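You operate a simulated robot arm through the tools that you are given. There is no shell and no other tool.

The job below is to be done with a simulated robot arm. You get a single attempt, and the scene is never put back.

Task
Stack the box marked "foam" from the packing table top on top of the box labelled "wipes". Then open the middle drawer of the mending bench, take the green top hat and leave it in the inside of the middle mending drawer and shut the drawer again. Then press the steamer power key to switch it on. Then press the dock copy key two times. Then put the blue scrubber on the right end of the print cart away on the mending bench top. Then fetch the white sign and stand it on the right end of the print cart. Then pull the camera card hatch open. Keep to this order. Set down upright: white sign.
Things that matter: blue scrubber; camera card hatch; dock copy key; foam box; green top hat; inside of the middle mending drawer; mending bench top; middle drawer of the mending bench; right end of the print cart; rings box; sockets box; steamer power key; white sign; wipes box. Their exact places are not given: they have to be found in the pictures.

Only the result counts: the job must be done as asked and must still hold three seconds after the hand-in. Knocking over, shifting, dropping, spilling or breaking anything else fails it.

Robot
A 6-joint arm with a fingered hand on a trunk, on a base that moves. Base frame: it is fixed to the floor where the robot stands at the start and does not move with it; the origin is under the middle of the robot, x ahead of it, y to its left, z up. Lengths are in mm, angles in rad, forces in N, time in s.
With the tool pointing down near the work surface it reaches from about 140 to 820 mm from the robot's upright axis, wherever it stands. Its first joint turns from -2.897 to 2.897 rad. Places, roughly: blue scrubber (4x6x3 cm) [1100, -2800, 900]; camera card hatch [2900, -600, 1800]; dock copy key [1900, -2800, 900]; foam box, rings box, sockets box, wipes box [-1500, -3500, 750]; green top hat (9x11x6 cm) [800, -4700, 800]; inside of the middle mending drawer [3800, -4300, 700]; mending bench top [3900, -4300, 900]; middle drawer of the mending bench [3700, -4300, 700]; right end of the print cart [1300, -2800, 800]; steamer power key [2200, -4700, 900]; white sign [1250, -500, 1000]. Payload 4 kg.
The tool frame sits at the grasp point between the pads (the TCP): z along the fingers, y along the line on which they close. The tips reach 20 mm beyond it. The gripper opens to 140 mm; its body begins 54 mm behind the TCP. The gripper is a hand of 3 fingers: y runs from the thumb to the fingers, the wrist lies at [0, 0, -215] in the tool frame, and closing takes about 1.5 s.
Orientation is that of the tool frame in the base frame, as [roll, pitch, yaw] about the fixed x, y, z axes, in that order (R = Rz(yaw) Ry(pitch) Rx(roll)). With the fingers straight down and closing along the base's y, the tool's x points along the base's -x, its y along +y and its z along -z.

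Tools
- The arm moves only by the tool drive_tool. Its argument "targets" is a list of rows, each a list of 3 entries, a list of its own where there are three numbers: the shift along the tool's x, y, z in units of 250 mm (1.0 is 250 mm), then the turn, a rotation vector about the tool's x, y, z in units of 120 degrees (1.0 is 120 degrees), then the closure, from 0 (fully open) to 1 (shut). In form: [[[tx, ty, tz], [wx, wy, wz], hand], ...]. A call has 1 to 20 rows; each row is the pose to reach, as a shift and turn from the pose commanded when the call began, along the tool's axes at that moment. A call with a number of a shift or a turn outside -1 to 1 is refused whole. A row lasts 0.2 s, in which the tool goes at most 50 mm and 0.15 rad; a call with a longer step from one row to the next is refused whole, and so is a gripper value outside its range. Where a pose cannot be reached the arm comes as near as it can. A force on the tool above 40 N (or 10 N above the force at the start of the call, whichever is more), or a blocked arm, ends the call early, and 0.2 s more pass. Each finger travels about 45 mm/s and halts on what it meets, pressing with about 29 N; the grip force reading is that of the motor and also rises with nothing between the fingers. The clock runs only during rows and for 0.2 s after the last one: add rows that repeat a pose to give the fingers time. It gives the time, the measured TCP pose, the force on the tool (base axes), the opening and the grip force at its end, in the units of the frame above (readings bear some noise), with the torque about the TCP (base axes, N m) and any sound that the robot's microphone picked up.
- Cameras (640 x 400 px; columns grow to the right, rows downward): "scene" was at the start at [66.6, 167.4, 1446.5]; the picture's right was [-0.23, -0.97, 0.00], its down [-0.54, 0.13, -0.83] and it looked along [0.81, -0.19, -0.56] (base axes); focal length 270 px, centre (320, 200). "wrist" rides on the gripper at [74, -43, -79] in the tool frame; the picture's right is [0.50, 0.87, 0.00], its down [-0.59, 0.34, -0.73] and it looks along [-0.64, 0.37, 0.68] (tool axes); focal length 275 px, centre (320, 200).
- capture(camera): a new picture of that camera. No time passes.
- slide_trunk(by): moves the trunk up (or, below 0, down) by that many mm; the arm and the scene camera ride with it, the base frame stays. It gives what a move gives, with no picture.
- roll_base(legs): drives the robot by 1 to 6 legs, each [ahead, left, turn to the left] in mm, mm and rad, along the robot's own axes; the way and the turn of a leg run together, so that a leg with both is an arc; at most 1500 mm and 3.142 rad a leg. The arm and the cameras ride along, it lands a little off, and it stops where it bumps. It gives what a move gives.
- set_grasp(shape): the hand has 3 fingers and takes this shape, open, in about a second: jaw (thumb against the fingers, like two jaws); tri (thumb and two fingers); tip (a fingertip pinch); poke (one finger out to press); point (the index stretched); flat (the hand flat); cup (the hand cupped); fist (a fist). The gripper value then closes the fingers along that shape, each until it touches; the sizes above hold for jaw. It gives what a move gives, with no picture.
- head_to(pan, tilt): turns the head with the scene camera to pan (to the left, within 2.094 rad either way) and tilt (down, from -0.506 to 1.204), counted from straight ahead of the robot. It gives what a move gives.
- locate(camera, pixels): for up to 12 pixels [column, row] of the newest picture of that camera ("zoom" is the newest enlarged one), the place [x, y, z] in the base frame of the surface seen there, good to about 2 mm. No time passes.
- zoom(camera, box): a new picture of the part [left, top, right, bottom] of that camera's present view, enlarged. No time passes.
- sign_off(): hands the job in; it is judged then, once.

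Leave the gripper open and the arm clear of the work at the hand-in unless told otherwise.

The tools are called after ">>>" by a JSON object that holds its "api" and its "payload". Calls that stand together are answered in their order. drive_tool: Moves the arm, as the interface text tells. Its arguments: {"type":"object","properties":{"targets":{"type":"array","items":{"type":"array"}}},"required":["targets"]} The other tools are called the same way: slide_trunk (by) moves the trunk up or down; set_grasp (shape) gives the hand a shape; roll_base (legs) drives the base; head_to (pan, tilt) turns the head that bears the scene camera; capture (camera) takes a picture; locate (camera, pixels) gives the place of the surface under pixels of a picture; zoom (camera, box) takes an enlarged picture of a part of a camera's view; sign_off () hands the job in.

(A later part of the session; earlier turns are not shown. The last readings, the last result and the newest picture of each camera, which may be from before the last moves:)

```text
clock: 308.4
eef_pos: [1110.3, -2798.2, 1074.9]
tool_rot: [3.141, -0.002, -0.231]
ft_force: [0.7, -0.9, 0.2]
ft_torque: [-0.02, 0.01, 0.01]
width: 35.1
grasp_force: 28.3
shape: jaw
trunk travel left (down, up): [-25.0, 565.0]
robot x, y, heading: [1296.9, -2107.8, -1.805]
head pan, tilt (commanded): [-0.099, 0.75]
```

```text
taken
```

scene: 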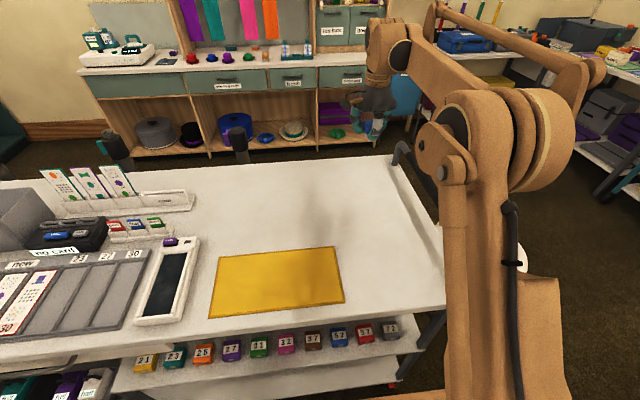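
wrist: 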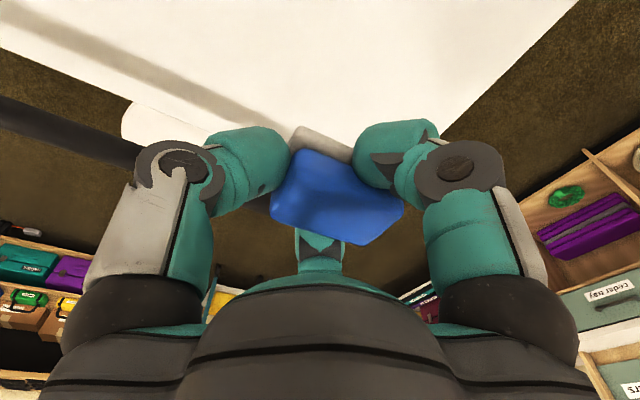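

The scrubber is held. I retract the arm, raising a bit.

>>> {"api": "drive_tool", "payload": {"targets": [[[0, -0.16, -0.05], [0, 0, 0], 1], [[0, -0.32, -0.1], [0, 0, 0], 1], [[0, -0.48, -0.15], [0, 0, 0], 1], [[0, -0.64, -0.2], [0, 0, 0], 1], [[0, -0.8, -0.2], [0, 0, 0], 1], [[0, -0.96, -0.2], [0, 0, 0], 1], [[0, -0.96, -0.2], [0, 0, 0], 1]]}}

>>> {"api": "drive_tool", "payload": {"targets": [[[0, -0.12, 0], [0, 0, -0.0625], 1], [[0, -0.24, 0], [0, 0, -0.125], 1], [[0, -0.28, 0], [0, 0, -0.1875], 1], [[0, -0.28, 0], [0, 0, -0.25], 1], [[0, -0.28, 0], [0, 0, -0.3125], 1], [[0, -0.28, 0], [0, 0, -0.375], 1], [[0, -0.28, 0], [0, 0, -0.4375], 1], [[0, -0.28, 0], [0, 0, -0.5], 1], [[0, -0.28, 0], [0, 0, -0.5625], 1], [[0, -0.28, 0], [0, 0, -0.625], 1], [[0, -0.28, 0], [0, 0, -0.6875], 1], [[0, -0.28, 0], [0, 0, -0.75], 1], [[0, -0.28, 0], [0, 0, -0.75], 1]]}}

```text
clock: 310.1
eef_pos: [1164.8, -2562.5, 1124.9]
tool_rot: [-3.141, -0.003, -0.23]
ft_force: [-0.4, 0.6, 0.6]
ft_torque: [-0.01, -0.02, 0.01]
width: 35.2
grasp_force: 29.2
shape: jaw
trunk travel left (down, up): [-25.0, 565.0]
robot x, y, heading: [1297.8, -2107.3, -1.804]
head pan, tilt (commanded): [-0.099, 0.75]
```

```text
clock: 312.9
eef_pos: [1182.5, -2493.7, 1124.6]
tool_rot: [3.139, -0.001, 1.342]
ft_force: [-0.3, -0.2, -0.8]
ft_torque: [-0.02, -0.01, -0.01]
width: 35.1
grasp_force: 28.9
shape: jaw
trunk travel left (down, up): [-25.0, 565.0]
robot x, y, heading: [1298.9, -2107.0, -1.805]
head pan, tilt (commanded): [-0.099, 0.75]
```

I turn left to face the mending bench direction and drive along the cart's front.

>>> {"api": "roll_base", "payload": {"legs": [[0, 0, 1.6], [1400, 30, 0], [700, 0, 0]]}}

>>> {"api": "head_to", "payload": {"pan": -0.3, "tilt": 0.5}}

>>> {"api": "capture", "payload": {"camera": "scene"}}

```text
clock: 327.2
eef_pos: [3757.5, -2563.8, 1125.5]
tool_rot: [3.14, -0.001, 2.968]
ft_force: [0.9, 0.3, -1.1]
ft_torque: [0.03, -0.02, -0.01]
width: 34.8
grasp_force: 29.5
shape: jaw
trunk travel left (down, up): [-25.0, 565.0]
robot x, y, heading: [3361.5, -2471.0, -0.18]
head pan, tilt (commanded): [-0.099, 0.75]
```

```text
clock: 327.9
eef_pos: [3755.5, -2562.5, 1123.4]
tool_rot: [3.139, 0.0, 2.968]
ft_force: [0.7, 0.5, -0.6]
ft_torque: [-0.04, 0.06, 0.01]
width: 34.8
grasp_force: 29.4
shape: jaw
trunk travel left (down, up): [-25.0, 565.0]
robot x, y, heading: [3365.0, -2465.9, -0.175]
head pan, tilt (commanded): [-0.3, 0.499]
```

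```text
taken
```

scene: 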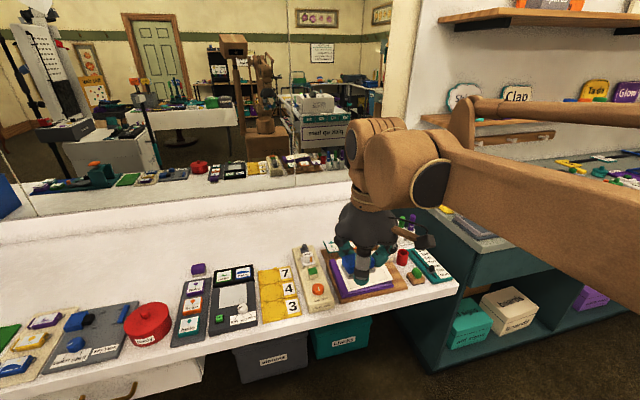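

I'm in front of the mirror counter; the mending bench is to the right. I strafe right 1250 mm.

>>> {"api": "roll_base", "payload": {"legs": [[0, -1250, -0.04]]}}

>>> {"api": "head_to", "payload": {"pan": 0.0, "tilt": 0.6}}

>>> {"api": "capture", "payload": {"camera": "scene"}}

```text
clock: 334.3
eef_pos: [3502.5, -3813.5, 1123.4]
tool_rot: [3.141, 0.001, 2.923]
ft_force: [0.1, 0.1, 0.2]
ft_torque: [0.01, -0.01, -0.02]
width: 35.0
grasp_force: 28.8
shape: jaw
trunk travel left (down, up): [-25.0, 565.0]
robot x, y, heading: [3114.5, -3701.4, -0.223]
head pan, tilt (commanded): [-0.3, 0.499]
```

```text
clock: 335.1
eef_pos: [3503.4, -3813.4, 1124.8]
tool_rot: [3.139, 0.0, 2.923]
ft_force: [0.4, -0.8, -1.2]
ft_torque: [0.03, 0.01, 0.01]
width: 34.7
grasp_force: 28.9
shape: jaw
trunk travel left (down, up): [-25.0, 565.0]
robot x, y, heading: [3116.1, -3703.8, -0.225]
head pan, tilt (commanded): [0.0, 0.6]
```

```text
taken
```

scene: 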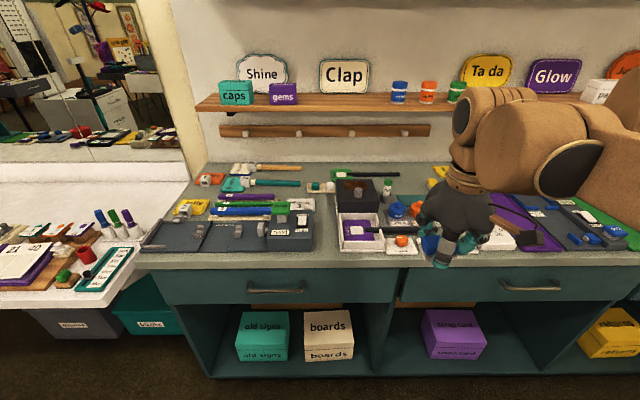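

>>> {"api": "zoom", "payload": {"camera": "scene", "box": [180, 150, 440, 280]}}

>>> {"api": "locate", "payload": {"camera": "scene", "pixels": [[315, 240], [338, 240], [325, 220], [325, 255], [325, 195], [300, 255], [345, 180], [310, 212], [340, 225], [326, 175], [390, 255], [320, 205]]}}

```text
2.46 times, centred on (310, 215) of scene
```

zoom: 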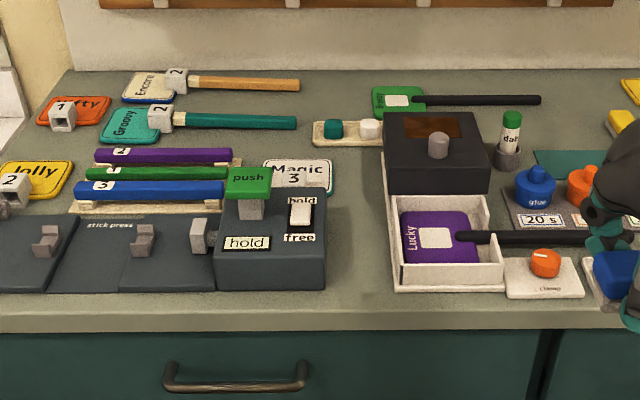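

```text
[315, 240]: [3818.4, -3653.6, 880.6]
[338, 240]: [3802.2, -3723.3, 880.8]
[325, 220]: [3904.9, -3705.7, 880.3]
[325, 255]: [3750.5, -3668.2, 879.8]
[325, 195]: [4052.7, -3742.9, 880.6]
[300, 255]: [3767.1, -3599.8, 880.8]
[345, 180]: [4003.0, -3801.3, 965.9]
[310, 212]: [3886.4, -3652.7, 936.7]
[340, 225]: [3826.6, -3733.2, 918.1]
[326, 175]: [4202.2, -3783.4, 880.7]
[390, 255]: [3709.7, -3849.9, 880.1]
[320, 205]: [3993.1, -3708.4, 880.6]
```

The gap here is only ~80 mm. I look for a roomier free spot further right on the bench: strafe right 750 mm.

>>> {"api": "roll_base", "payload": {"legs": [[0, -750, 0]]}}

>>> {"api": "head_to", "payload": {"pan": 0.0, "tilt": 0.6}}

>>> {"api": "capture", "payload": {"camera": "scene"}}

>>> {"api": "zoom", "payload": {"camera": "scene", "box": [180, 150, 440, 280]}}

```text
clock: 339.1
eef_pos: [3336.3, -4548.0, 1125.6]
tool_rot: [3.139, -0.001, 2.919]
ft_force: [0.3, 0.1, 0.2]
ft_torque: [0.0, -0.03, 0.05]
width: 35.2
grasp_force: 29.0
shape: jaw
trunk travel left (down, up): [-25.0, 565.0]
robot x, y, heading: [2950.5, -4433.8, -0.221]
head pan, tilt (commanded): [0.0, 0.6]
```

```text
clock: 339.8
eef_pos: [3336.6, -4549.8, 1125.3]
tool_rot: [3.141, 0.0, 2.921]
ft_force: [-1.2, 0.6, -0.1]
ft_torque: [0.0, 0.0, 0.0]
width: 34.6
grasp_force: 29.3
shape: jaw
trunk travel left (down, up): [-25.0, 565.0]
robot x, y, heading: [2948.7, -4435.2, -0.22]
head pan, tilt (commanded): [0.0, 0.6]
```

```text
taken
```

scene: 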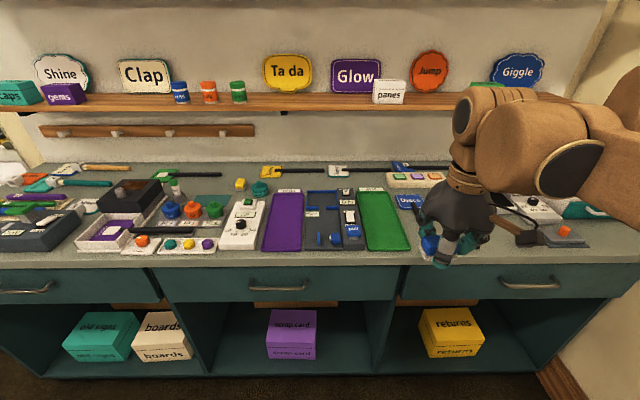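

```text
2.46 times, centred on (310, 215) of scene
```

zoom: 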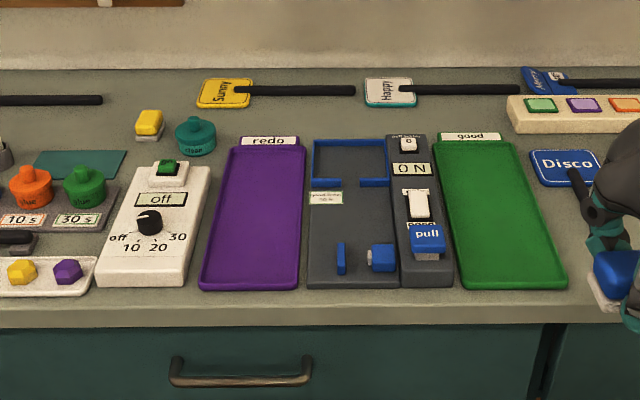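

I locate the free strip behind the purple mat.

>>> {"api": "locate", "payload": {"camera": "zoom", "pixels": [[300, 104], [300, 128], [250, 118], [350, 118], [400, 122], [450, 118], [500, 110], [300, 115], [215, 118], [350, 96], [270, 143], [345, 143]]}}

```text
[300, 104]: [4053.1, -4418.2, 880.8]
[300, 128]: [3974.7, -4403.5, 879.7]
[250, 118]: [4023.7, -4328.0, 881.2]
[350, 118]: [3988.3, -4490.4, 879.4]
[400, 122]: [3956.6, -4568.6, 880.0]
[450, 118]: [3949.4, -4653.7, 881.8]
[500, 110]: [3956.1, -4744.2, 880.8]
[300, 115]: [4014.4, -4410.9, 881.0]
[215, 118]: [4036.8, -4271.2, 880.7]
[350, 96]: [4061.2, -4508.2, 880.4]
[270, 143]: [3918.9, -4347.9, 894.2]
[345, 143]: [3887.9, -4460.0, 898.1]
```

>>> {"api": "locate", "payload": {"camera": "zoom", "pixels": [[470, 92], [470, 97], [415, 100], [390, 108], [470, 137], [405, 137], [440, 137], [330, 137], [440, 108], [425, 125]]}}

>>> {"api": "locate", "payload": {"camera": "scene", "pixels": [[300, 100], [350, 105], [420, 103], [260, 100], [300, 125], [450, 100]]}}

```text
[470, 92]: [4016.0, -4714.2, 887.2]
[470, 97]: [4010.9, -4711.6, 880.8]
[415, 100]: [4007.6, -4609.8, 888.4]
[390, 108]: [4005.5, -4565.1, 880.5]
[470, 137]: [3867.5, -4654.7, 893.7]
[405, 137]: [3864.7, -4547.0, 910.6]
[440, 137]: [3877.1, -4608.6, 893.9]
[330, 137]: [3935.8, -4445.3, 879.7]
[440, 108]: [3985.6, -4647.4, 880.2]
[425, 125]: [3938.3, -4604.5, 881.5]
```

```text
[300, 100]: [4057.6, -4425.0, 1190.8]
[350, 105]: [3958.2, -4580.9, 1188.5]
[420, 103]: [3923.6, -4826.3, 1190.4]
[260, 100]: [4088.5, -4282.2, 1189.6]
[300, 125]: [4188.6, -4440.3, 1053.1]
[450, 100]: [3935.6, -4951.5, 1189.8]
```

The shelf above (front edge n≈4890, z≈1190) makes the back strip awkward. I look with the wrist camera at the front-right area.

>>> {"api": "capture", "payload": {"camera": "wrist"}}

>>> {"api": "head_to", "payload": {"pan": -0.45, "tilt": 0.6}}

>>> {"api": "capture", "payload": {"camera": "scene"}}

```text
taken
```

wrist: 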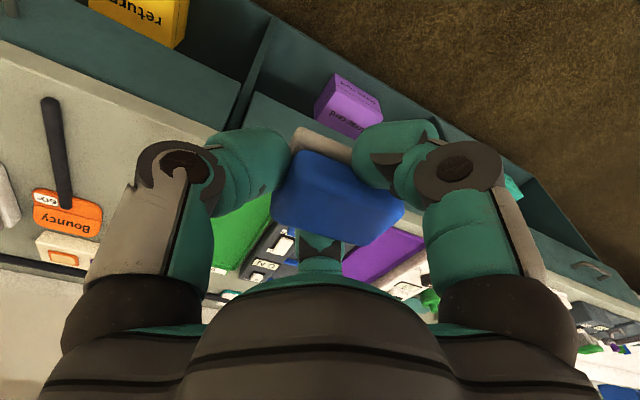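

```text
clock: 340.6
eef_pos: [3336.1, -4549.2, 1124.7]
tool_rot: [3.14, -0.001, 2.922]
ft_force: [1.2, 0.9, 0.0]
ft_torque: [-0.02, 0.01, 0.0]
width: 34.7
grasp_force: 28.6
shape: jaw
trunk travel left (down, up): [-25.0, 565.0]
robot x, y, heading: [2946.4, -4433.6, -0.224]
head pan, tilt (commanded): [-0.45, 0.6]
```

```text
taken
```

scene: 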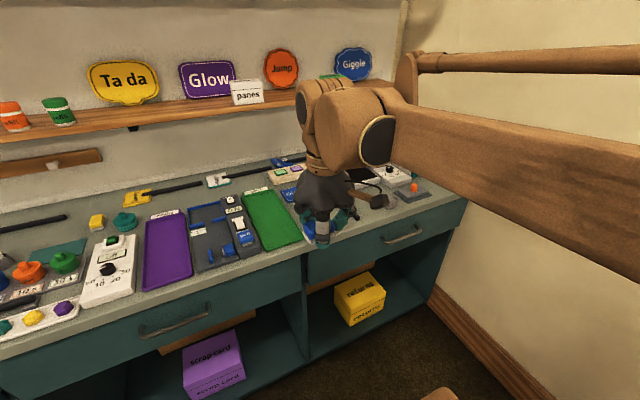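

>>> {"api": "locate", "payload": {"camera": "wrist", "pixels": [[110, 130], [140, 160], [100, 170], [90, 120], [30, 120], [20, 160], [55, 110], [55, 180], [180, 125], [30, 80], [110, 190], [10, 190]]}}

>>> {"api": "zoom", "payload": {"camera": "wrist", "box": [0, 40, 240, 280]}}

```text
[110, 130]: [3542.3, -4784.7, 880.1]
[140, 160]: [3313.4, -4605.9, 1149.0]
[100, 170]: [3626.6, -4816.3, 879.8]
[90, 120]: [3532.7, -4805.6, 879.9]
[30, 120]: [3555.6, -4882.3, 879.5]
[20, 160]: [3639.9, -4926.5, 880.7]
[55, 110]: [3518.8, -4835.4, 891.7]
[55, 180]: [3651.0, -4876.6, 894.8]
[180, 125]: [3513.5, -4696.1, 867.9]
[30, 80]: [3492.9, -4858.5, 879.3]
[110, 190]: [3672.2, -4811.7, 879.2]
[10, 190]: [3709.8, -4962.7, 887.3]
```

```text
1.67 times, centred on (120, 160) of wrist
```

zoom: 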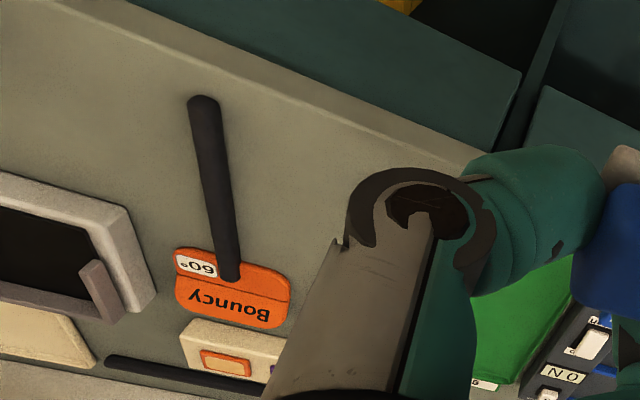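

There's open bench around the "Bouncy" handle. I move the hand 180 mm right to see the front-right corner.

>>> {"api": "drive_tool", "payload": {"targets": [[[0, -0.18, 0], [0, 0, 0], 1], [[0, -0.36, 0], [0, 0, 0], 1], [[0, -0.54, 0], [0, 0, 0], 1], [[0, -0.72, 0], [0, 0, 0], 1], [[0, -0.72, 0], [0, 0, 0], 1]]}}

>>> {"api": "capture", "payload": {"camera": "wrist"}}

>>> {"api": "zoom", "payload": {"camera": "wrist", "box": [0, 40, 320, 280]}}

```text
clock: 341.9
eef_pos: [3295.7, -4723.8, 1125.8]
tool_rot: [3.141, -0.001, 2.922]
ft_force: [-0.1, -0.7, -0.1]
ft_torque: [0.01, -0.01, 0.0]
width: 34.7
grasp_force: 28.9
shape: jaw
trunk travel left (down, up): [-25.0, 565.0]
robot x, y, heading: [2944.5, -4436.0, -0.219]
head pan, tilt (commanded): [-0.45, 0.6]
```

```text
taken
```

wrist: 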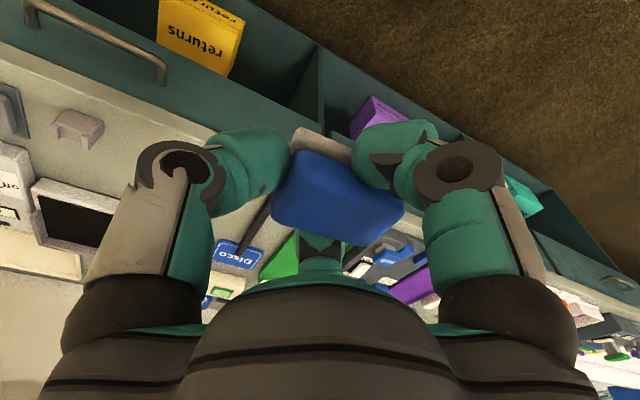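

```text
1.67 times, centred on (160, 160) of wrist
```

zoom: 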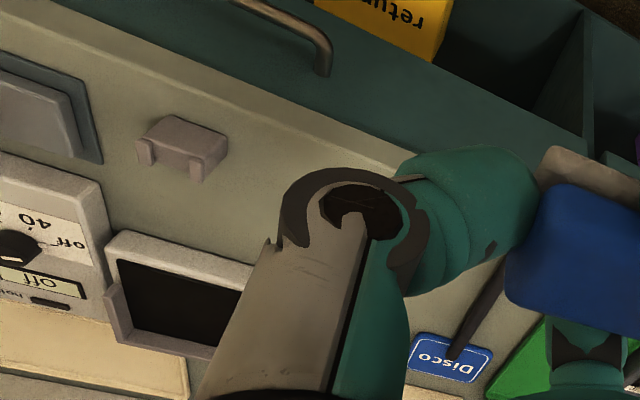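

>>> {"api": "locate", "payload": {"camera": "zoom", "pixels": [[180, 145], [222, 150], [205, 180], [145, 150], [260, 120], [280, 170], [250, 190], [240, 235], [130, 240], [200, 240], [300, 130], [90, 100]]}}

```text
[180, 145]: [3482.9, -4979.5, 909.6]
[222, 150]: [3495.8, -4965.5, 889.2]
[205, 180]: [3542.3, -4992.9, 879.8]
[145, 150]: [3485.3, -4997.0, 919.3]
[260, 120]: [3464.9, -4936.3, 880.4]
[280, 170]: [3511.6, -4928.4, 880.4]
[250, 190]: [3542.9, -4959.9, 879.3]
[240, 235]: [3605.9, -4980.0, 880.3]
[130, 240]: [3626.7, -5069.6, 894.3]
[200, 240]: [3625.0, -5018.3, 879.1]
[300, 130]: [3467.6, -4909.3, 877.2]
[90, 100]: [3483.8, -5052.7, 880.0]
```

>>> {"api": "locate", "payload": {"camera": "zoom", "pixels": [[470, 330], [490, 290], [498, 270], [450, 357], [430, 310], [415, 290], [540, 340], [520, 350]]}}

```text
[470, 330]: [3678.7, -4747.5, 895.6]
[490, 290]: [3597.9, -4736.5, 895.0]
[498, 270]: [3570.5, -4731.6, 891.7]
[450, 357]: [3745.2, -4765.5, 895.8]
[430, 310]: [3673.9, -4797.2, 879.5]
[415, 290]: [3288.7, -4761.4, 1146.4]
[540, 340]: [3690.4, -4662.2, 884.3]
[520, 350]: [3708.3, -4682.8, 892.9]
```

The spot near (3575,-4912) — between the Bouncy handle, the grey clip and the black tray — has enough room. I check the right wall before shifting the base right 100 and forward 50.

>>> {"api": "locate", "payload": {"camera": "scene", "pixels": [[460, 320], [490, 370], [520, 390], [455, 225], [600, 390]]}}

>>> {"api": "roll_base", "payload": {"legs": [[50, -100, 0]]}}

```text
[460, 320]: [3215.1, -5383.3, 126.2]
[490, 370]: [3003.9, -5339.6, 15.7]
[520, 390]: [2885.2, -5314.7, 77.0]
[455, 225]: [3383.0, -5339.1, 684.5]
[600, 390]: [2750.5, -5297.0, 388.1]
```

```text
clock: 343.1
eef_pos: [3323.2, -4832.3, 1125.3]
tool_rot: [3.141, -0.002, 2.92]
ft_force: [-0.5, 0.2, -0.2]
ft_torque: [0.01, 0.0, -0.02]
width: 34.8
grasp_force: 29.3
shape: jaw
trunk travel left (down, up): [-25.0, 565.0]
robot x, y, heading: [2976.9, -4548.4, -0.223]
head pan, tilt (commanded): [-0.45, 0.6]
```

The wall is far away. I move forward over the spot.

>>> {"api": "drive_tool", "payload": {"targets": [[[-0.16, -0.02, 0.04], [0, 0, 0], 1], [[-0.32, -0.04, 0.08], [0, 0, 0], 1], [[-0.48, -0.06, 0.12], [0, 0, 0], 1], [[-0.64, -0.08, 0.16], [0, 0, 0], 1], [[-0.8, -0.09, 0.2], [0, 0, 0], 1], [[-0.8, -0.09, 0.2], [0, 0, 0], 1]]}}

>>> {"api": "capture", "payload": {"camera": "wrist"}}

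>>> {"api": "head_to", "payload": {"pan": -0.25, "tilt": 0.65}}

>>> {"api": "capture", "payload": {"camera": "scene"}}

```text
clock: 344.4
eef_pos: [3514.6, -4897.5, 1074.2]
tool_rot: [3.139, 0.0, 2.918]
ft_force: [1.5, -0.6, -1.0]
ft_torque: [-0.04, 0.0, 0.01]
width: 34.8
grasp_force: 29.0
shape: jaw
trunk travel left (down, up): [-25.0, 565.0]
robot x, y, heading: [2974.6, -4542.7, -0.231]
head pan, tilt (commanded): [-0.45, 0.6]
```

```text
taken
```

wrist: 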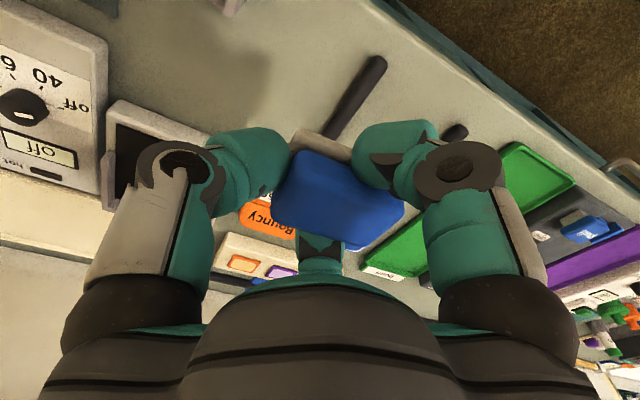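

```text
clock: 345.2
eef_pos: [3512.4, -4898.4, 1074.6]
tool_rot: [3.14, -0.001, 2.92]
ft_force: [0.9, 1.6, -0.1]
ft_torque: [0.0, 0.03, -0.01]
width: 34.6
grasp_force: 29.0
shape: jaw
trunk travel left (down, up): [-25.0, 565.0]
robot x, y, heading: [2972.7, -4544.6, -0.227]
head pan, tilt (commanded): [-0.25, 0.649]
```

```text
taken
```

scene: 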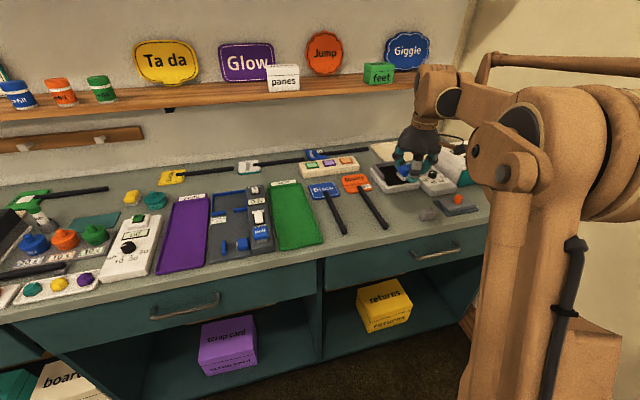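

Now the scene camera sees the free area around (405,212). I locate it and its bounds.

>>> {"api": "zoom", "payload": {"camera": "scene", "box": [330, 150, 490, 250]}}

>>> {"api": "locate", "payload": {"camera": "zoom", "pixels": [[300, 250], [280, 210], [330, 280], [355, 250], [340, 200], [180, 220], [215, 290], [260, 170], [300, 185], [250, 300], [390, 260], [230, 200]]}}

```text
4.00 times, centred on (410, 200) of scene
```

zoom: 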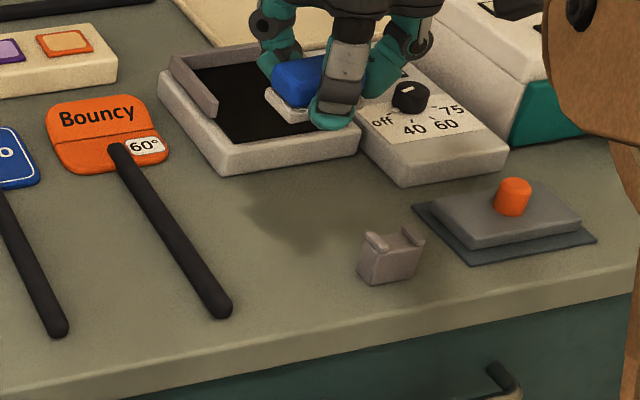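

```text
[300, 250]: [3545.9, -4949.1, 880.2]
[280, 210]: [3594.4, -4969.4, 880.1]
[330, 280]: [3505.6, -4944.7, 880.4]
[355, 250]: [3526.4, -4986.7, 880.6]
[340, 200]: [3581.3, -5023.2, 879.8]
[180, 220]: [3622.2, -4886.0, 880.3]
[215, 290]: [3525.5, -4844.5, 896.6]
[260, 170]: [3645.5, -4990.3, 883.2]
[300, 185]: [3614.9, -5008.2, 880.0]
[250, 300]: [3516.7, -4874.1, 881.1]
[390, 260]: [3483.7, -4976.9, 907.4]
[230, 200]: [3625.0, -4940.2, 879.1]
```

Best spot: (3570,-4940) with ≥30 mm to everything. I move there and lower to z≈915.

>>> {"api": "drive_tool", "payload": {"targets": [[[-0.13, -0.057, 0.04], [0, 0, 0], 1], [[-0.26, -0.114, 0.1], [0, 0, 0], 1], [[-0.26, -0.114, 0.24], [0, 0, 0], 1], [[-0.26, -0.114, 0.4], [0, 0, 0], 1], [[-0.26, -0.114, 0.54], [0, 0, 0], 1], [[-0.26, -0.114, 0.636], [0, 0, 0], 1], [[-0.26, -0.114, 0.636], [0, 0, 0], 1]]}}

>>> {"api": "zoom", "payload": {"camera": "scene", "box": [330, 150, 490, 250]}}

>>> {"api": "capture", "payload": {"camera": "wrist"}}

```text
clock: 346.8
eef_pos: [3569.2, -4939.0, 914.9]
tool_rot: [3.141, 0.001, 2.92]
ft_force: [-0.7, -0.6, -1.1]
ft_torque: [0.0, -0.05, -0.01]
width: 35.1
grasp_force: 28.8
shape: jaw
trunk travel left (down, up): [-25.0, 565.0]
robot x, y, heading: [2977.2, -4545.8, -0.224]
head pan, tilt (commanded): [-0.25, 0.649]
```

```text
4.00 times, centred on (410, 200) of scene
```

zoom: 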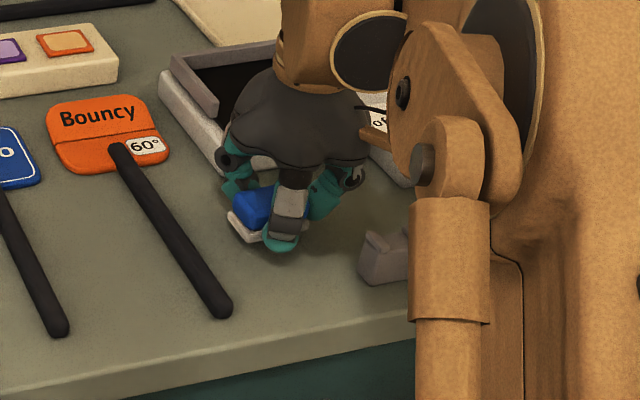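

```text
taken
```

wrist: 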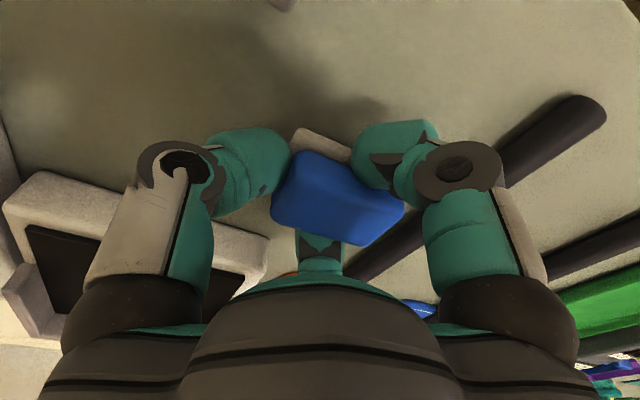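

Clear all round. I lower the last ~11 mm in small steps.

>>> {"api": "drive_tool", "payload": {"targets": [[[0, 0, 0.016], [0, 0, 0], 1], [[0, 0, 0.028], [0, 0, 0], 1], [[0, 0, 0.036], [0, 0, 0], 1]]}}

>>> {"api": "drive_tool", "payload": {"targets": [[[0, 0, 0.004], [0, 0, 0], 1], [[0, 0, 0.008], [0, 0, 0], 1]]}}

```text
clock: 347.6
eef_pos: [3570.1, -4940.9, 907.9]
tool_rot: [3.14, 0.0, 2.919]
ft_force: [0.0, 0.2, -0.1]
ft_torque: [0.01, 0.0, -0.01]
width: 34.9
grasp_force: 29.0
shape: jaw
trunk travel left (down, up): [-25.0, 565.0]
robot x, y, heading: [2971.6, -4538.8, -0.223]
head pan, tilt (commanded): [-0.25, 0.649]
```

```text
clock: 348.2
eef_pos: [3570.3, -4940.5, 905.5]
tool_rot: [3.14, -0.002, 2.92]
ft_force: [0.5, -0.5, -0.5]
ft_torque: [0.01, 0.0, 0.02]
width: 34.7
grasp_force: 28.5
shape: jaw
trunk travel left (down, up): [-25.0, 565.0]
robot x, y, heading: [2977.3, -4549.5, -0.226]
head pan, tilt (commanded): [-0.25, 0.649]
```

>>> {"api": "drive_tool", "payload": {"targets": [[[0, 0, 0.004], [0, 0, 0], 1], [[0, 0, 0.008], [0, 0, 0], 1]]}}

```text
clock: 348.8
eef_pos: [3568.7, -4940.5, 903.3]
tool_rot: [3.14, 0.0, 2.918]
ft_force: [1.6, -1.9, 8.9]
ft_torque: [0.33, -0.21, -0.06]
width: 34.9
grasp_force: 29.0
shape: jaw
trunk travel left (down, up): [-25.0, 565.0]
robot x, y, heading: [2974.7, -4546.5, -0.219]
head pan, tilt (commanded): [-0.25, 0.649]
```

Contact at 9 N. I open gently to about 0.62.

>>> {"api": "drive_tool", "payload": {"targets": [[[0, 0, 0], [0, 0, 0], 0.74], [[0, 0, 0], [0, 0, 0], 0.68], [[0, 0, 0], [0, 0, 0], 0.62], [[0, 0, 0], [0, 0, 0], 0.55], [[0, 0, 0], [0, 0, 0], 0.55], [[0, 0, 0], [0, 0, 0], 0.55]]}}

>>> {"api": "capture", "payload": {"camera": "wrist"}}

```text
clock: 350.2
eef_pos: [3569.7, -4939.5, 903.0]
tool_rot: [3.139, 0.0, 2.92]
ft_force: [0.8, -0.6, -1.2]
ft_torque: [-0.01, 0.03, 0.04]
width: 62.7
grasp_force: 0.1
shape: jaw
trunk travel left (down, up): [-25.0, 565.0]
robot x, y, heading: [2973.9, -4544.4, -0.224]
head pan, tilt (commanded): [-0.25, 0.649]
```

```text
taken
```

wrist: 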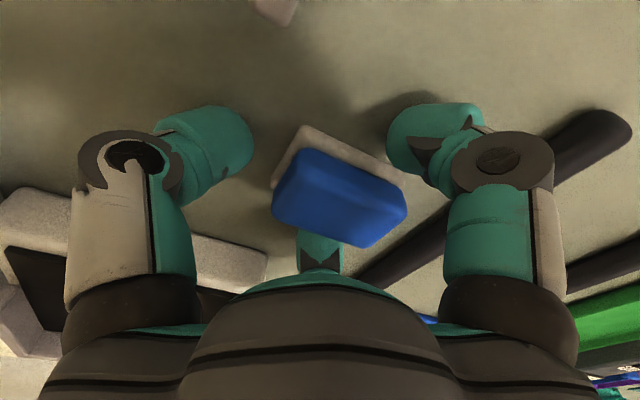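

The scrubber is released. I rise straight up and look.

>>> {"api": "drive_tool", "payload": {"targets": [[[0, 0, -0.08], [0, 0, 0], 0.55], [[0, 0, -0.2], [0, 0, 0], 0.55], [[0, 0, -0.36], [0, 0, 0], 0.55], [[0, 0, -0.52], [0, 0, 0], 0.55], [[0.05, 0, -0.68], [0, 0, 0], 0.4], [[0.15, 0, -0.8], [0, 0, 0], 0.2], [[0.3, 0, -0.9], [0, 0, 0], 0], [[0.48, 0, -0.9], [0, 0, 0], 0], [[0.66, 0, -0.9], [0, 0, 0], 0], [[0.66, 0, -0.9], [0, 0, 0], 0]]}}

>>> {"api": "zoom", "payload": {"camera": "scene", "box": [330, 150, 490, 250]}}

```text
clock: 352.4
eef_pos: [3407.3, -4903.0, 1127.2]
tool_rot: [3.139, 0.0, 2.919]
ft_force: [-0.3, -0.8, 0.4]
ft_torque: [-0.02, -0.03, 0.0]
width: 139.8
grasp_force: 0.1
shape: jaw
trunk travel left (down, up): [-25.0, 565.0]
robot x, y, heading: [2973.7, -4542.2, -0.228]
head pan, tilt (commanded): [-0.25, 0.649]
```

```text
4.00 times, centred on (410, 200) of scene
```

zoom: 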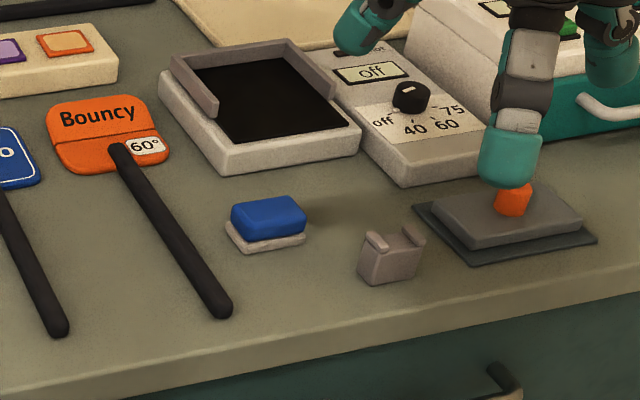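

The scrubber is on the bench top. Now the white sign. I centre and retract the arm.

>>> {"api": "drive_tool", "payload": {"targets": [[[0.06, 0.16, 0], [0, 0, 0], 0], [[0.12, 0.32, 0], [0, 0, 0], 0], [[0.18, 0.48, 0], [0, 0, 0], 0], [[0.24, 0.64, 0], [0, 0, 0], 0], [[0.3, 0.8, 0], [0, 0, 0], 0], [[0.36, 0.96, 0], [0, 0, 0], 0], [[0.36, 0.96, 0], [0, 0, 0], 0]]}}

```text
clock: 354.0
eef_pos: [3373.0, -4649.0, 1127.4]
tool_rot: [-3.142, -0.001, 2.92]
ft_force: [0.3, 0.2, 0.4]
ft_torque: [-0.02, 0.0, 0.01]
width: 139.9
grasp_force: 0.0
shape: jaw
trunk travel left (down, up): [-25.0, 565.0]
robot x, y, heading: [2974.2, -4544.0, -0.226]
head pan, tilt (commanded): [-0.25, 0.649]
```

I drive back around: strafe left past the cart end, reverse along the cart's front, then look at the props table.

>>> {"api": "roll_base", "payload": {"legs": [[-40, 1000, 0], [0, 1010, 0.02], [-1450, 0, 0]]}}

```text
clock: 370.8
eef_pos: [2340.5, -2398.9, 1128.3]
tool_rot: [3.14, 0.0, 2.957]
ft_force: [0.8, -0.7, 0.2]
ft_torque: [0.0, 0.0, 0.0]
width: 139.8
grasp_force: 0.0
shape: jaw
trunk travel left (down, up): [-25.0, 565.0]
robot x, y, heading: [1936.9, -2307.1, -0.181]
head pan, tilt (commanded): [-0.25, 0.649]
```

The cart is close on my right, so I first strafe left 450 mm, then turn to face the props table.

>>> {"api": "roll_base", "payload": {"legs": [[30, 450, 0], [0, 0, 3.1]]}}

>>> {"api": "head_to", "payload": {"pan": -0.7, "tilt": 0.4}}

>>> {"api": "capture", "payload": {"camera": "scene"}}

```text
clock: 380.8
eef_pos: [1651.3, -1766.9, 1127.9]
tool_rot: [3.139, 0.0, -0.213]
ft_force: [-0.8, 0.5, 0.5]
ft_torque: [-0.01, 0.01, -0.02]
width: 140.1
grasp_force: 0.0
shape: jaw
trunk travel left (down, up): [-25.0, 565.0]
robot x, y, heading: [2053.7, -1869.8, 2.922]
head pan, tilt (commanded): [-0.25, 0.649]
```

```text
clock: 381.7
eef_pos: [1650.5, -1767.2, 1128.1]
tool_rot: [3.14, 0.0, -0.213]
ft_force: [-0.9, -0.2, 0.2]
ft_torque: [-0.04, 0.05, 0.0]
width: 140.2
grasp_force: 0.0
shape: jaw
trunk travel left (down, up): [-25.0, 565.0]
robot x, y, heading: [2051.3, -1868.4, 2.925]
head pan, tilt (commanded): [-0.7, 0.4]
```

```text
taken
```

scene: 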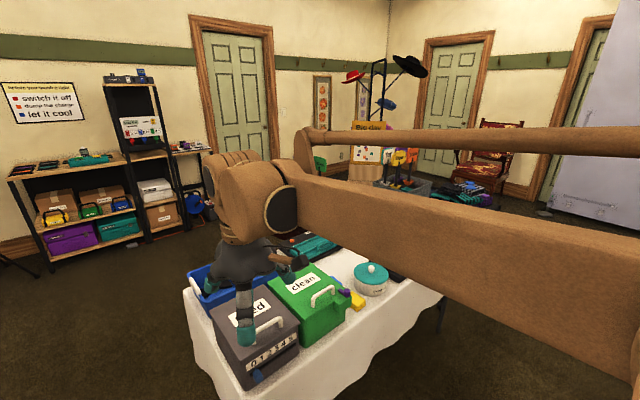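

>>> {"api": "roll_base", "payload": {"legs": [[0, -1100, 0]]}}

>>> {"api": "head_to", "payload": {"pan": 0.15, "tilt": 0.45}}

>>> {"api": "capture", "payload": {"camera": "scene"}}

```text
clock: 387.3
eef_pos: [1881.2, -699.9, 1128.6]
tool_rot: [3.138, -0.001, -0.206]
ft_force: [-0.7, -0.2, -0.3]
ft_torque: [0.02, 0.01, 0.01]
width: 139.9
grasp_force: 0.0
shape: jaw
trunk travel left (down, up): [-25.0, 565.0]
robot x, y, heading: [2283.2, -801.9, 2.933]
head pan, tilt (commanded): [-0.7, 0.4]
```

```text
clock: 388.4
eef_pos: [1881.1, -698.0, 1128.5]
tool_rot: [3.139, 0.001, -0.206]
ft_force: [-0.5, 0.2, 0.2]
ft_torque: [0.02, 0.0, -0.01]
width: 140.1
grasp_force: 0.0
shape: jaw
trunk travel left (down, up): [-25.0, 565.0]
robot x, y, heading: [2284.9, -797.2, 2.927]
head pan, tilt (commanded): [0.15, 0.45]
```

```text
taken
```

scene: 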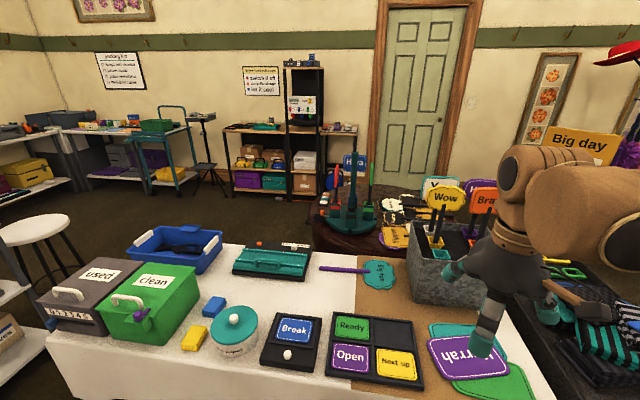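

I see the sign bin at about (455,250). I zoom on it.

>>> {"api": "zoom", "payload": {"camera": "scene", "box": [390, 160, 550, 310]}}

>>> {"api": "locate", "payload": {"camera": "scene", "pixels": [[428, 183], [445, 195], [480, 200], [450, 275], [415, 255], [440, 238], [430, 182], [500, 390], [400, 395], [330, 250], [370, 350], [575, 330]]}}

```text
2.67 times, centred on (470, 235) of scene
```

zoom: 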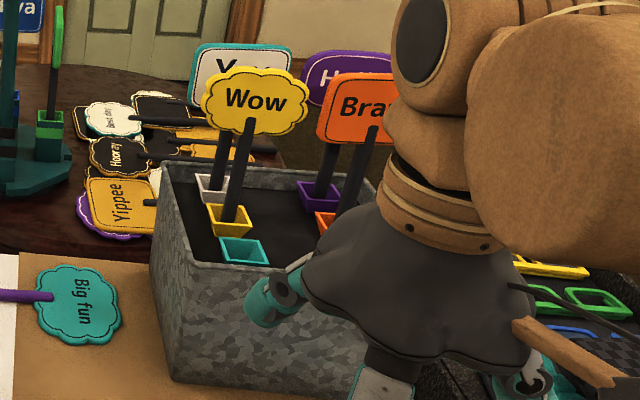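

```text
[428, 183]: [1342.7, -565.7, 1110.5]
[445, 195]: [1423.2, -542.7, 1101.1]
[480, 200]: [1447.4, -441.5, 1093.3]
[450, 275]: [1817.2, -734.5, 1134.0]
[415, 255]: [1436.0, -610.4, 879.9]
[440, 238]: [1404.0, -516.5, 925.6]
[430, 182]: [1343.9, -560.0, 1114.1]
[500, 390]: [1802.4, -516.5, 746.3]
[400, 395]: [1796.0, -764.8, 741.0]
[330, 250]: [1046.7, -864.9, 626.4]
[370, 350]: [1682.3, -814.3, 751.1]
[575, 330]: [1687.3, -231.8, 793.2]
```

The white "Yay" sign stands in the bin behind the yellow "Wow"; board at ≈(1343,-563,1112). I raise the trunk 250 mm for reach and for a better view.

>>> {"api": "slide_trunk", "payload": {"by": 250}}

>>> {"api": "head_to", "payload": {"pan": 0.1, "tilt": 0.6}}

>>> {"api": "capture", "payload": {"camera": "scene"}}

>>> {"api": "zoom", "payload": {"camera": "scene", "box": [340, 120, 500, 270]}}

```text
clock: 391.0
eef_pos: [1882.3, -699.4, 1377.3]
tool_rot: [3.14, 0.0, -0.205]
ft_force: [-0.1, 0.1, -0.1]
ft_torque: [0.03, -0.03, 0.0]
width: 139.9
grasp_force: 0.0
shape: jaw
trunk travel left (down, up): [-275.0, 315.0]
robot x, y, heading: [2283.9, -799.9, 2.93]
head pan, tilt (commanded): [0.15, 0.45]
```

```text
clock: 391.7
eef_pos: [1881.3, -699.4, 1378.3]
tool_rot: [3.139, 0.0, -0.206]
ft_force: [-0.3, -0.8, 0.1]
ft_torque: [0.0, 0.01, 0.03]
width: 140.2
grasp_force: 0.0
shape: jaw
trunk travel left (down, up): [-275.0, 315.0]
robot x, y, heading: [2283.9, -799.2, 2.93]
head pan, tilt (commanded): [0.099, 0.6]
```

```text
taken
```

scene: 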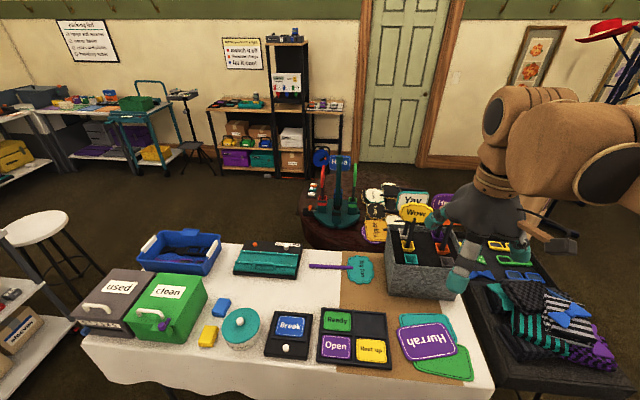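

```text
2.67 times, centred on (420, 195) of scene
```

zoom: 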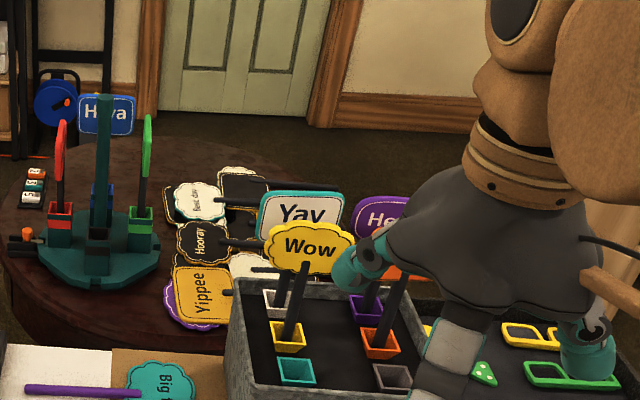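

I measure the Yay sign's board, stick and cup, and its neighbours.

>>> {"api": "locate", "payload": {"camera": "zoom", "pixels": [[265, 200], [335, 200], [300, 196], [262, 225], [300, 222], [280, 293], [283, 275], [275, 305], [290, 335], [303, 270], [310, 250], [270, 250]]}}

>>> {"api": "locate", "payload": {"camera": "zoom", "pixels": [[340, 195], [265, 215], [345, 240], [375, 205], [400, 205], [380, 225], [240, 290], [300, 275], [420, 365], [350, 300], [230, 340], [270, 300]]}}

```text
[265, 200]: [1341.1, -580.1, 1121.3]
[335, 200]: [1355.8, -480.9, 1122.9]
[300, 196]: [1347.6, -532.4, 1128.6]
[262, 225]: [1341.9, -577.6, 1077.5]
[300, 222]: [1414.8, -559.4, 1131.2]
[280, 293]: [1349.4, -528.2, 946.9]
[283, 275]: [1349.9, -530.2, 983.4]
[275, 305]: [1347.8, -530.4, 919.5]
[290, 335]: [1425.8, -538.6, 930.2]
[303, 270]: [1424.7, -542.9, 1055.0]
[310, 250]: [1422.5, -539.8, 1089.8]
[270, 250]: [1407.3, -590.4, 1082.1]
```

```text
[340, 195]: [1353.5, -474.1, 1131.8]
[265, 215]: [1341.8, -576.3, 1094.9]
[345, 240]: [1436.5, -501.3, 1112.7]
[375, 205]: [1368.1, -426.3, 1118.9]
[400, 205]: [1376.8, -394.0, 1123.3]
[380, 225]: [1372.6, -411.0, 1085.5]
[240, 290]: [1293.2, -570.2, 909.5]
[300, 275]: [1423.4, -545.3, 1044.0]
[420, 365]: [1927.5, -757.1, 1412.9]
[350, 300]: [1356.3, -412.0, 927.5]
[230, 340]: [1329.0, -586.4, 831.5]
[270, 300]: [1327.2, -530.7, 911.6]
```

The Yay board: centre (1348,-529), normal ≈ along x (−8°), z 1070–1133; its stick is vertical in a white cup (rim ≈920). I drive 200 mm closer to the table (edge at t≈1924).

>>> {"api": "roll_base", "payload": {"legs": [[200, 0, 0]]}}

>>> {"api": "capture", "payload": {"camera": "wrist"}}

```text
clock: 393.3
eef_pos: [1682.6, -657.2, 1378.1]
tool_rot: [3.138, -0.003, -0.209]
ft_force: [0.3, -0.1, 0.0]
ft_torque: [-0.02, -0.02, -0.03]
width: 139.9
grasp_force: 0.1
shape: jaw
trunk travel left (down, up): [-275.0, 315.0]
robot x, y, heading: [2085.3, -754.3, 2.929]
head pan, tilt (commanded): [0.099, 0.6]
```

```text
taken
```

wrist: 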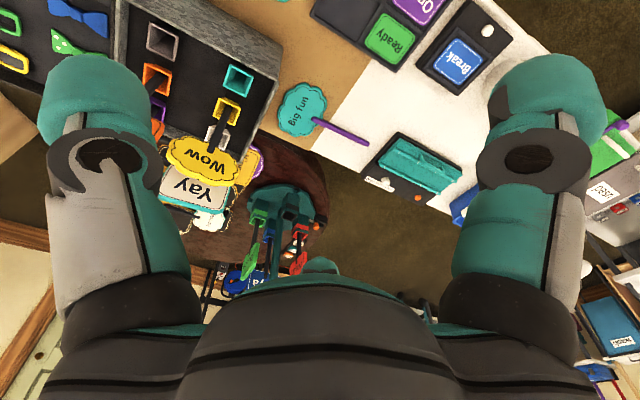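

I move toward the sign and rotate the hand 86° so the closing line is along the board's normal (thumb on the near side).

>>> {"api": "drive_tool", "payload": {"targets": [[[-0.08, -0.013, 0], [0, 0, 0.0654], 0], [[-0.16, -0.027, 0], [0, 0, 0.1307], 0], [[-0.24, -0.04, 0], [0, 0, 0.196], 0], [[-0.32, -0.053, 0], [0, 0, 0.2614], 0], [[-0.4, -0.067, 0], [0, 0, 0.3268], 0], [[-0.48, -0.08, 0], [0, 0, 0.3922], 0], [[-0.56, -0.093, 0], [0, 0, 0.4575], 0], [[-0.64, -0.107, 0], [0, 0, 0.523], 0], [[-0.72, -0.12, 0], [0, 0, 0.5883], 0], [[-0.8, -0.133, 0], [0, 0, 0.6537], 0], [[-0.88, -0.147, 0], [0, 0, 0.719], 0], [[-0.95, -0.16, 0], [0, 0, 0.719], 0], [[-0.95, -0.16, 0], [0, 0, 0.719], 0]]}}

>>> {"api": "capture", "payload": {"camera": "wrist"}}

>>> {"api": "capture", "payload": {"camera": "scene"}}

```text
clock: 396.1
eef_pos: [1458.3, -568.6, 1378.4]
tool_rot: [3.141, -0.001, -1.715]
ft_force: [-0.4, -0.4, 0.7]
ft_torque: [-0.01, -0.02, -0.03]
width: 139.8
grasp_force: 0.1
shape: jaw
trunk travel left (down, up): [-275.0, 315.0]
robot x, y, heading: [2083.5, -754.2, 2.933]
head pan, tilt (commanded): [0.099, 0.6]
```

```text
taken
```

wrist: 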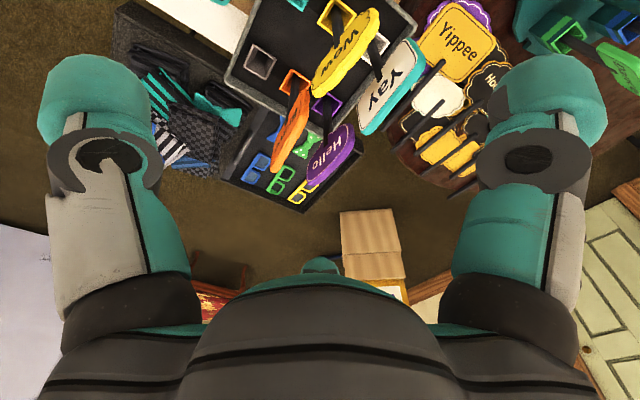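

```text
taken
```

scene: 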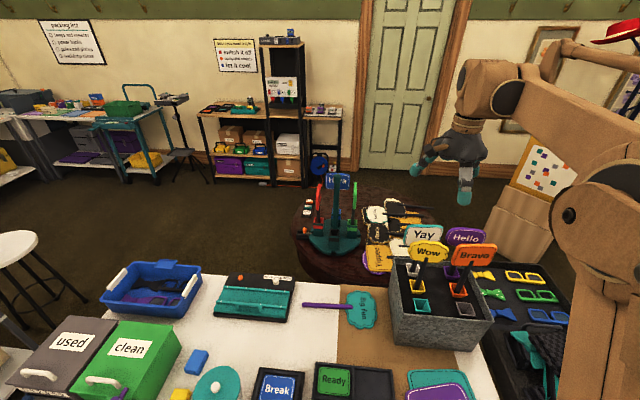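

Good views now. I zoom on the sign from the wrist camera and locate its top edge.

>>> {"api": "zoom", "payload": {"camera": "wrist", "box": [280, 0, 460, 150]}}

>>> {"api": "locate", "payload": {"camera": "zoom", "pixels": [[485, 130], [505, 170], [345, 355], [320, 330], [410, 240], [430, 260], [400, 235], [300, 170], [360, 60], [375, 145], [230, 280], [310, 100]]}}

>>> {"api": "zoom", "payload": {"camera": "scene", "box": [370, 210, 520, 330]}}

```text
2.67 times, centred on (370, 75) of wrist
```

zoom: 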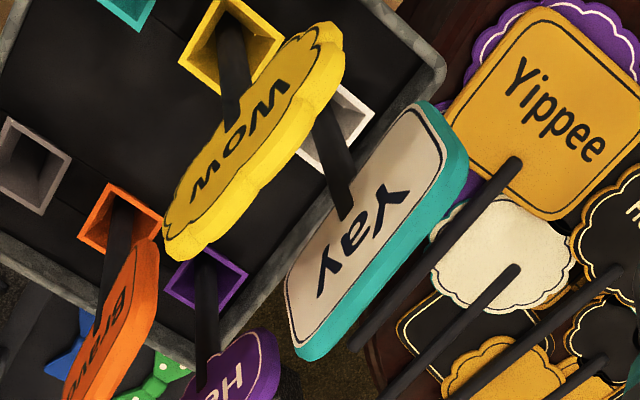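

```text
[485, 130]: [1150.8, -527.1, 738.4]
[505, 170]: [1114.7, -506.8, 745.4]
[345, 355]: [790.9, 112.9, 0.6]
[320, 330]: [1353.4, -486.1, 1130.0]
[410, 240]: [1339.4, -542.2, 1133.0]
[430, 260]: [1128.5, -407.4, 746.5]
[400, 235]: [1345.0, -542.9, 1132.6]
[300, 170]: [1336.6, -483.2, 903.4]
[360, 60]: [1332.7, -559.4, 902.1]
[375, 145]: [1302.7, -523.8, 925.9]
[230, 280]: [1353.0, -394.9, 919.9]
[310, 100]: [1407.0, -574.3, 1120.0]
```

```text
3.33 times, centred on (445, 270) of scene
```

zoom: 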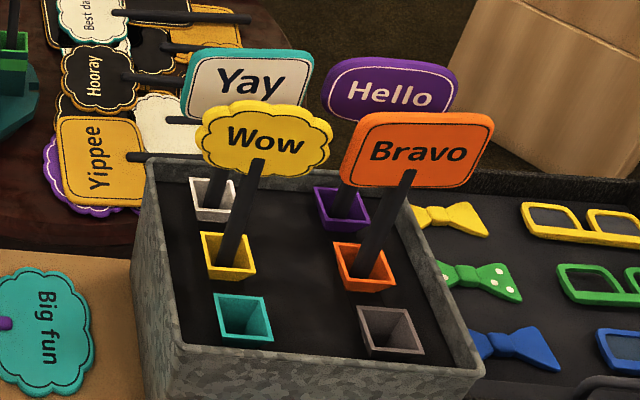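

Board top edge z≈1133, about 12 mm thick, centre plane x≈1342 at y=-529. I move above it and lower to z≈1180 with the hand half closed.

>>> {"api": "drive_tool", "payload": {"targets": [[[-0.03, 0.16, 0], [0, 0, 0], 0.1], [[-0.06, 0.32, 0], [0, 0, 0], 0.2], [[-0.09, 0.482, 0.02], [0, 0, 0], 0.3], [[-0.09, 0.482, 0.16], [0, 0, 0], 0.4], [[-0.09, 0.482, 0.32], [0, 0, 0], 0.5], [[-0.09, 0.482, 0.48], [0, 0, 0], 0.5], [[-0.09, 0.482, 0.64], [0, 0, 0], 0.5], [[-0.09, 0.482, 0.76], [0, 0, 0], 0.5], [[-0.09, 0.482, 0.76], [0, 0, 0], 0.5]]}}

>>> {"api": "capture", "payload": {"camera": "wrist"}}

>>> {"api": "zoom", "payload": {"camera": "scene", "box": [370, 130, 550, 290]}}

```text
clock: 398.1
eef_pos: [1343.3, -530.3, 1188.3]
tool_rot: [3.139, -0.003, -1.715]
ft_force: [-0.1, -1.2, -0.4]
ft_torque: [-0.01, 0.0, 0.0]
width: 70.4
grasp_force: 0.0
shape: jaw
out of reach, approached as far as the arm can: row 3
trunk travel left (down, up): [-275.0, 315.0]
robot x, y, heading: [2085.8, -753.7, 2.931]
head pan, tilt (commanded): [0.099, 0.6]
```

```text
taken
```

wrist: 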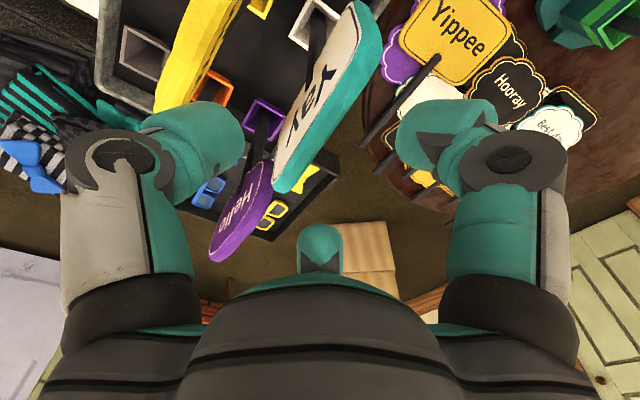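

```text
2.50 times, centred on (460, 210) of scene
```

zoom: 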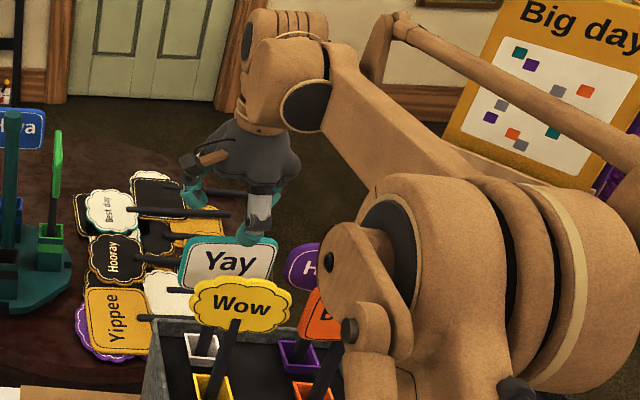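

I locate the board's edges and fingertips from here.

>>> {"api": "locate", "payload": {"camera": "wrist", "pixels": [[345, 60], [360, 70], [320, 140], [335, 120], [300, 175], [275, 180], [215, 140], [235, 130], [420, 150], [445, 120], [320, 240], [195, 60]]}}

```text
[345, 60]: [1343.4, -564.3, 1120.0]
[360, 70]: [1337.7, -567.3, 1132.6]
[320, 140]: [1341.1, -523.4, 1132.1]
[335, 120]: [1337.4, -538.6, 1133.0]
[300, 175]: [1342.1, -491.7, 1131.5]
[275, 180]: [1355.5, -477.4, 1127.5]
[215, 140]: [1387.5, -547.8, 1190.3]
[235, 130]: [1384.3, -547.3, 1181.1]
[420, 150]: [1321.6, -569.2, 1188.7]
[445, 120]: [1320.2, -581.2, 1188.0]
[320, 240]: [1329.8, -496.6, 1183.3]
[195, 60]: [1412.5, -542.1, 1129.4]
```

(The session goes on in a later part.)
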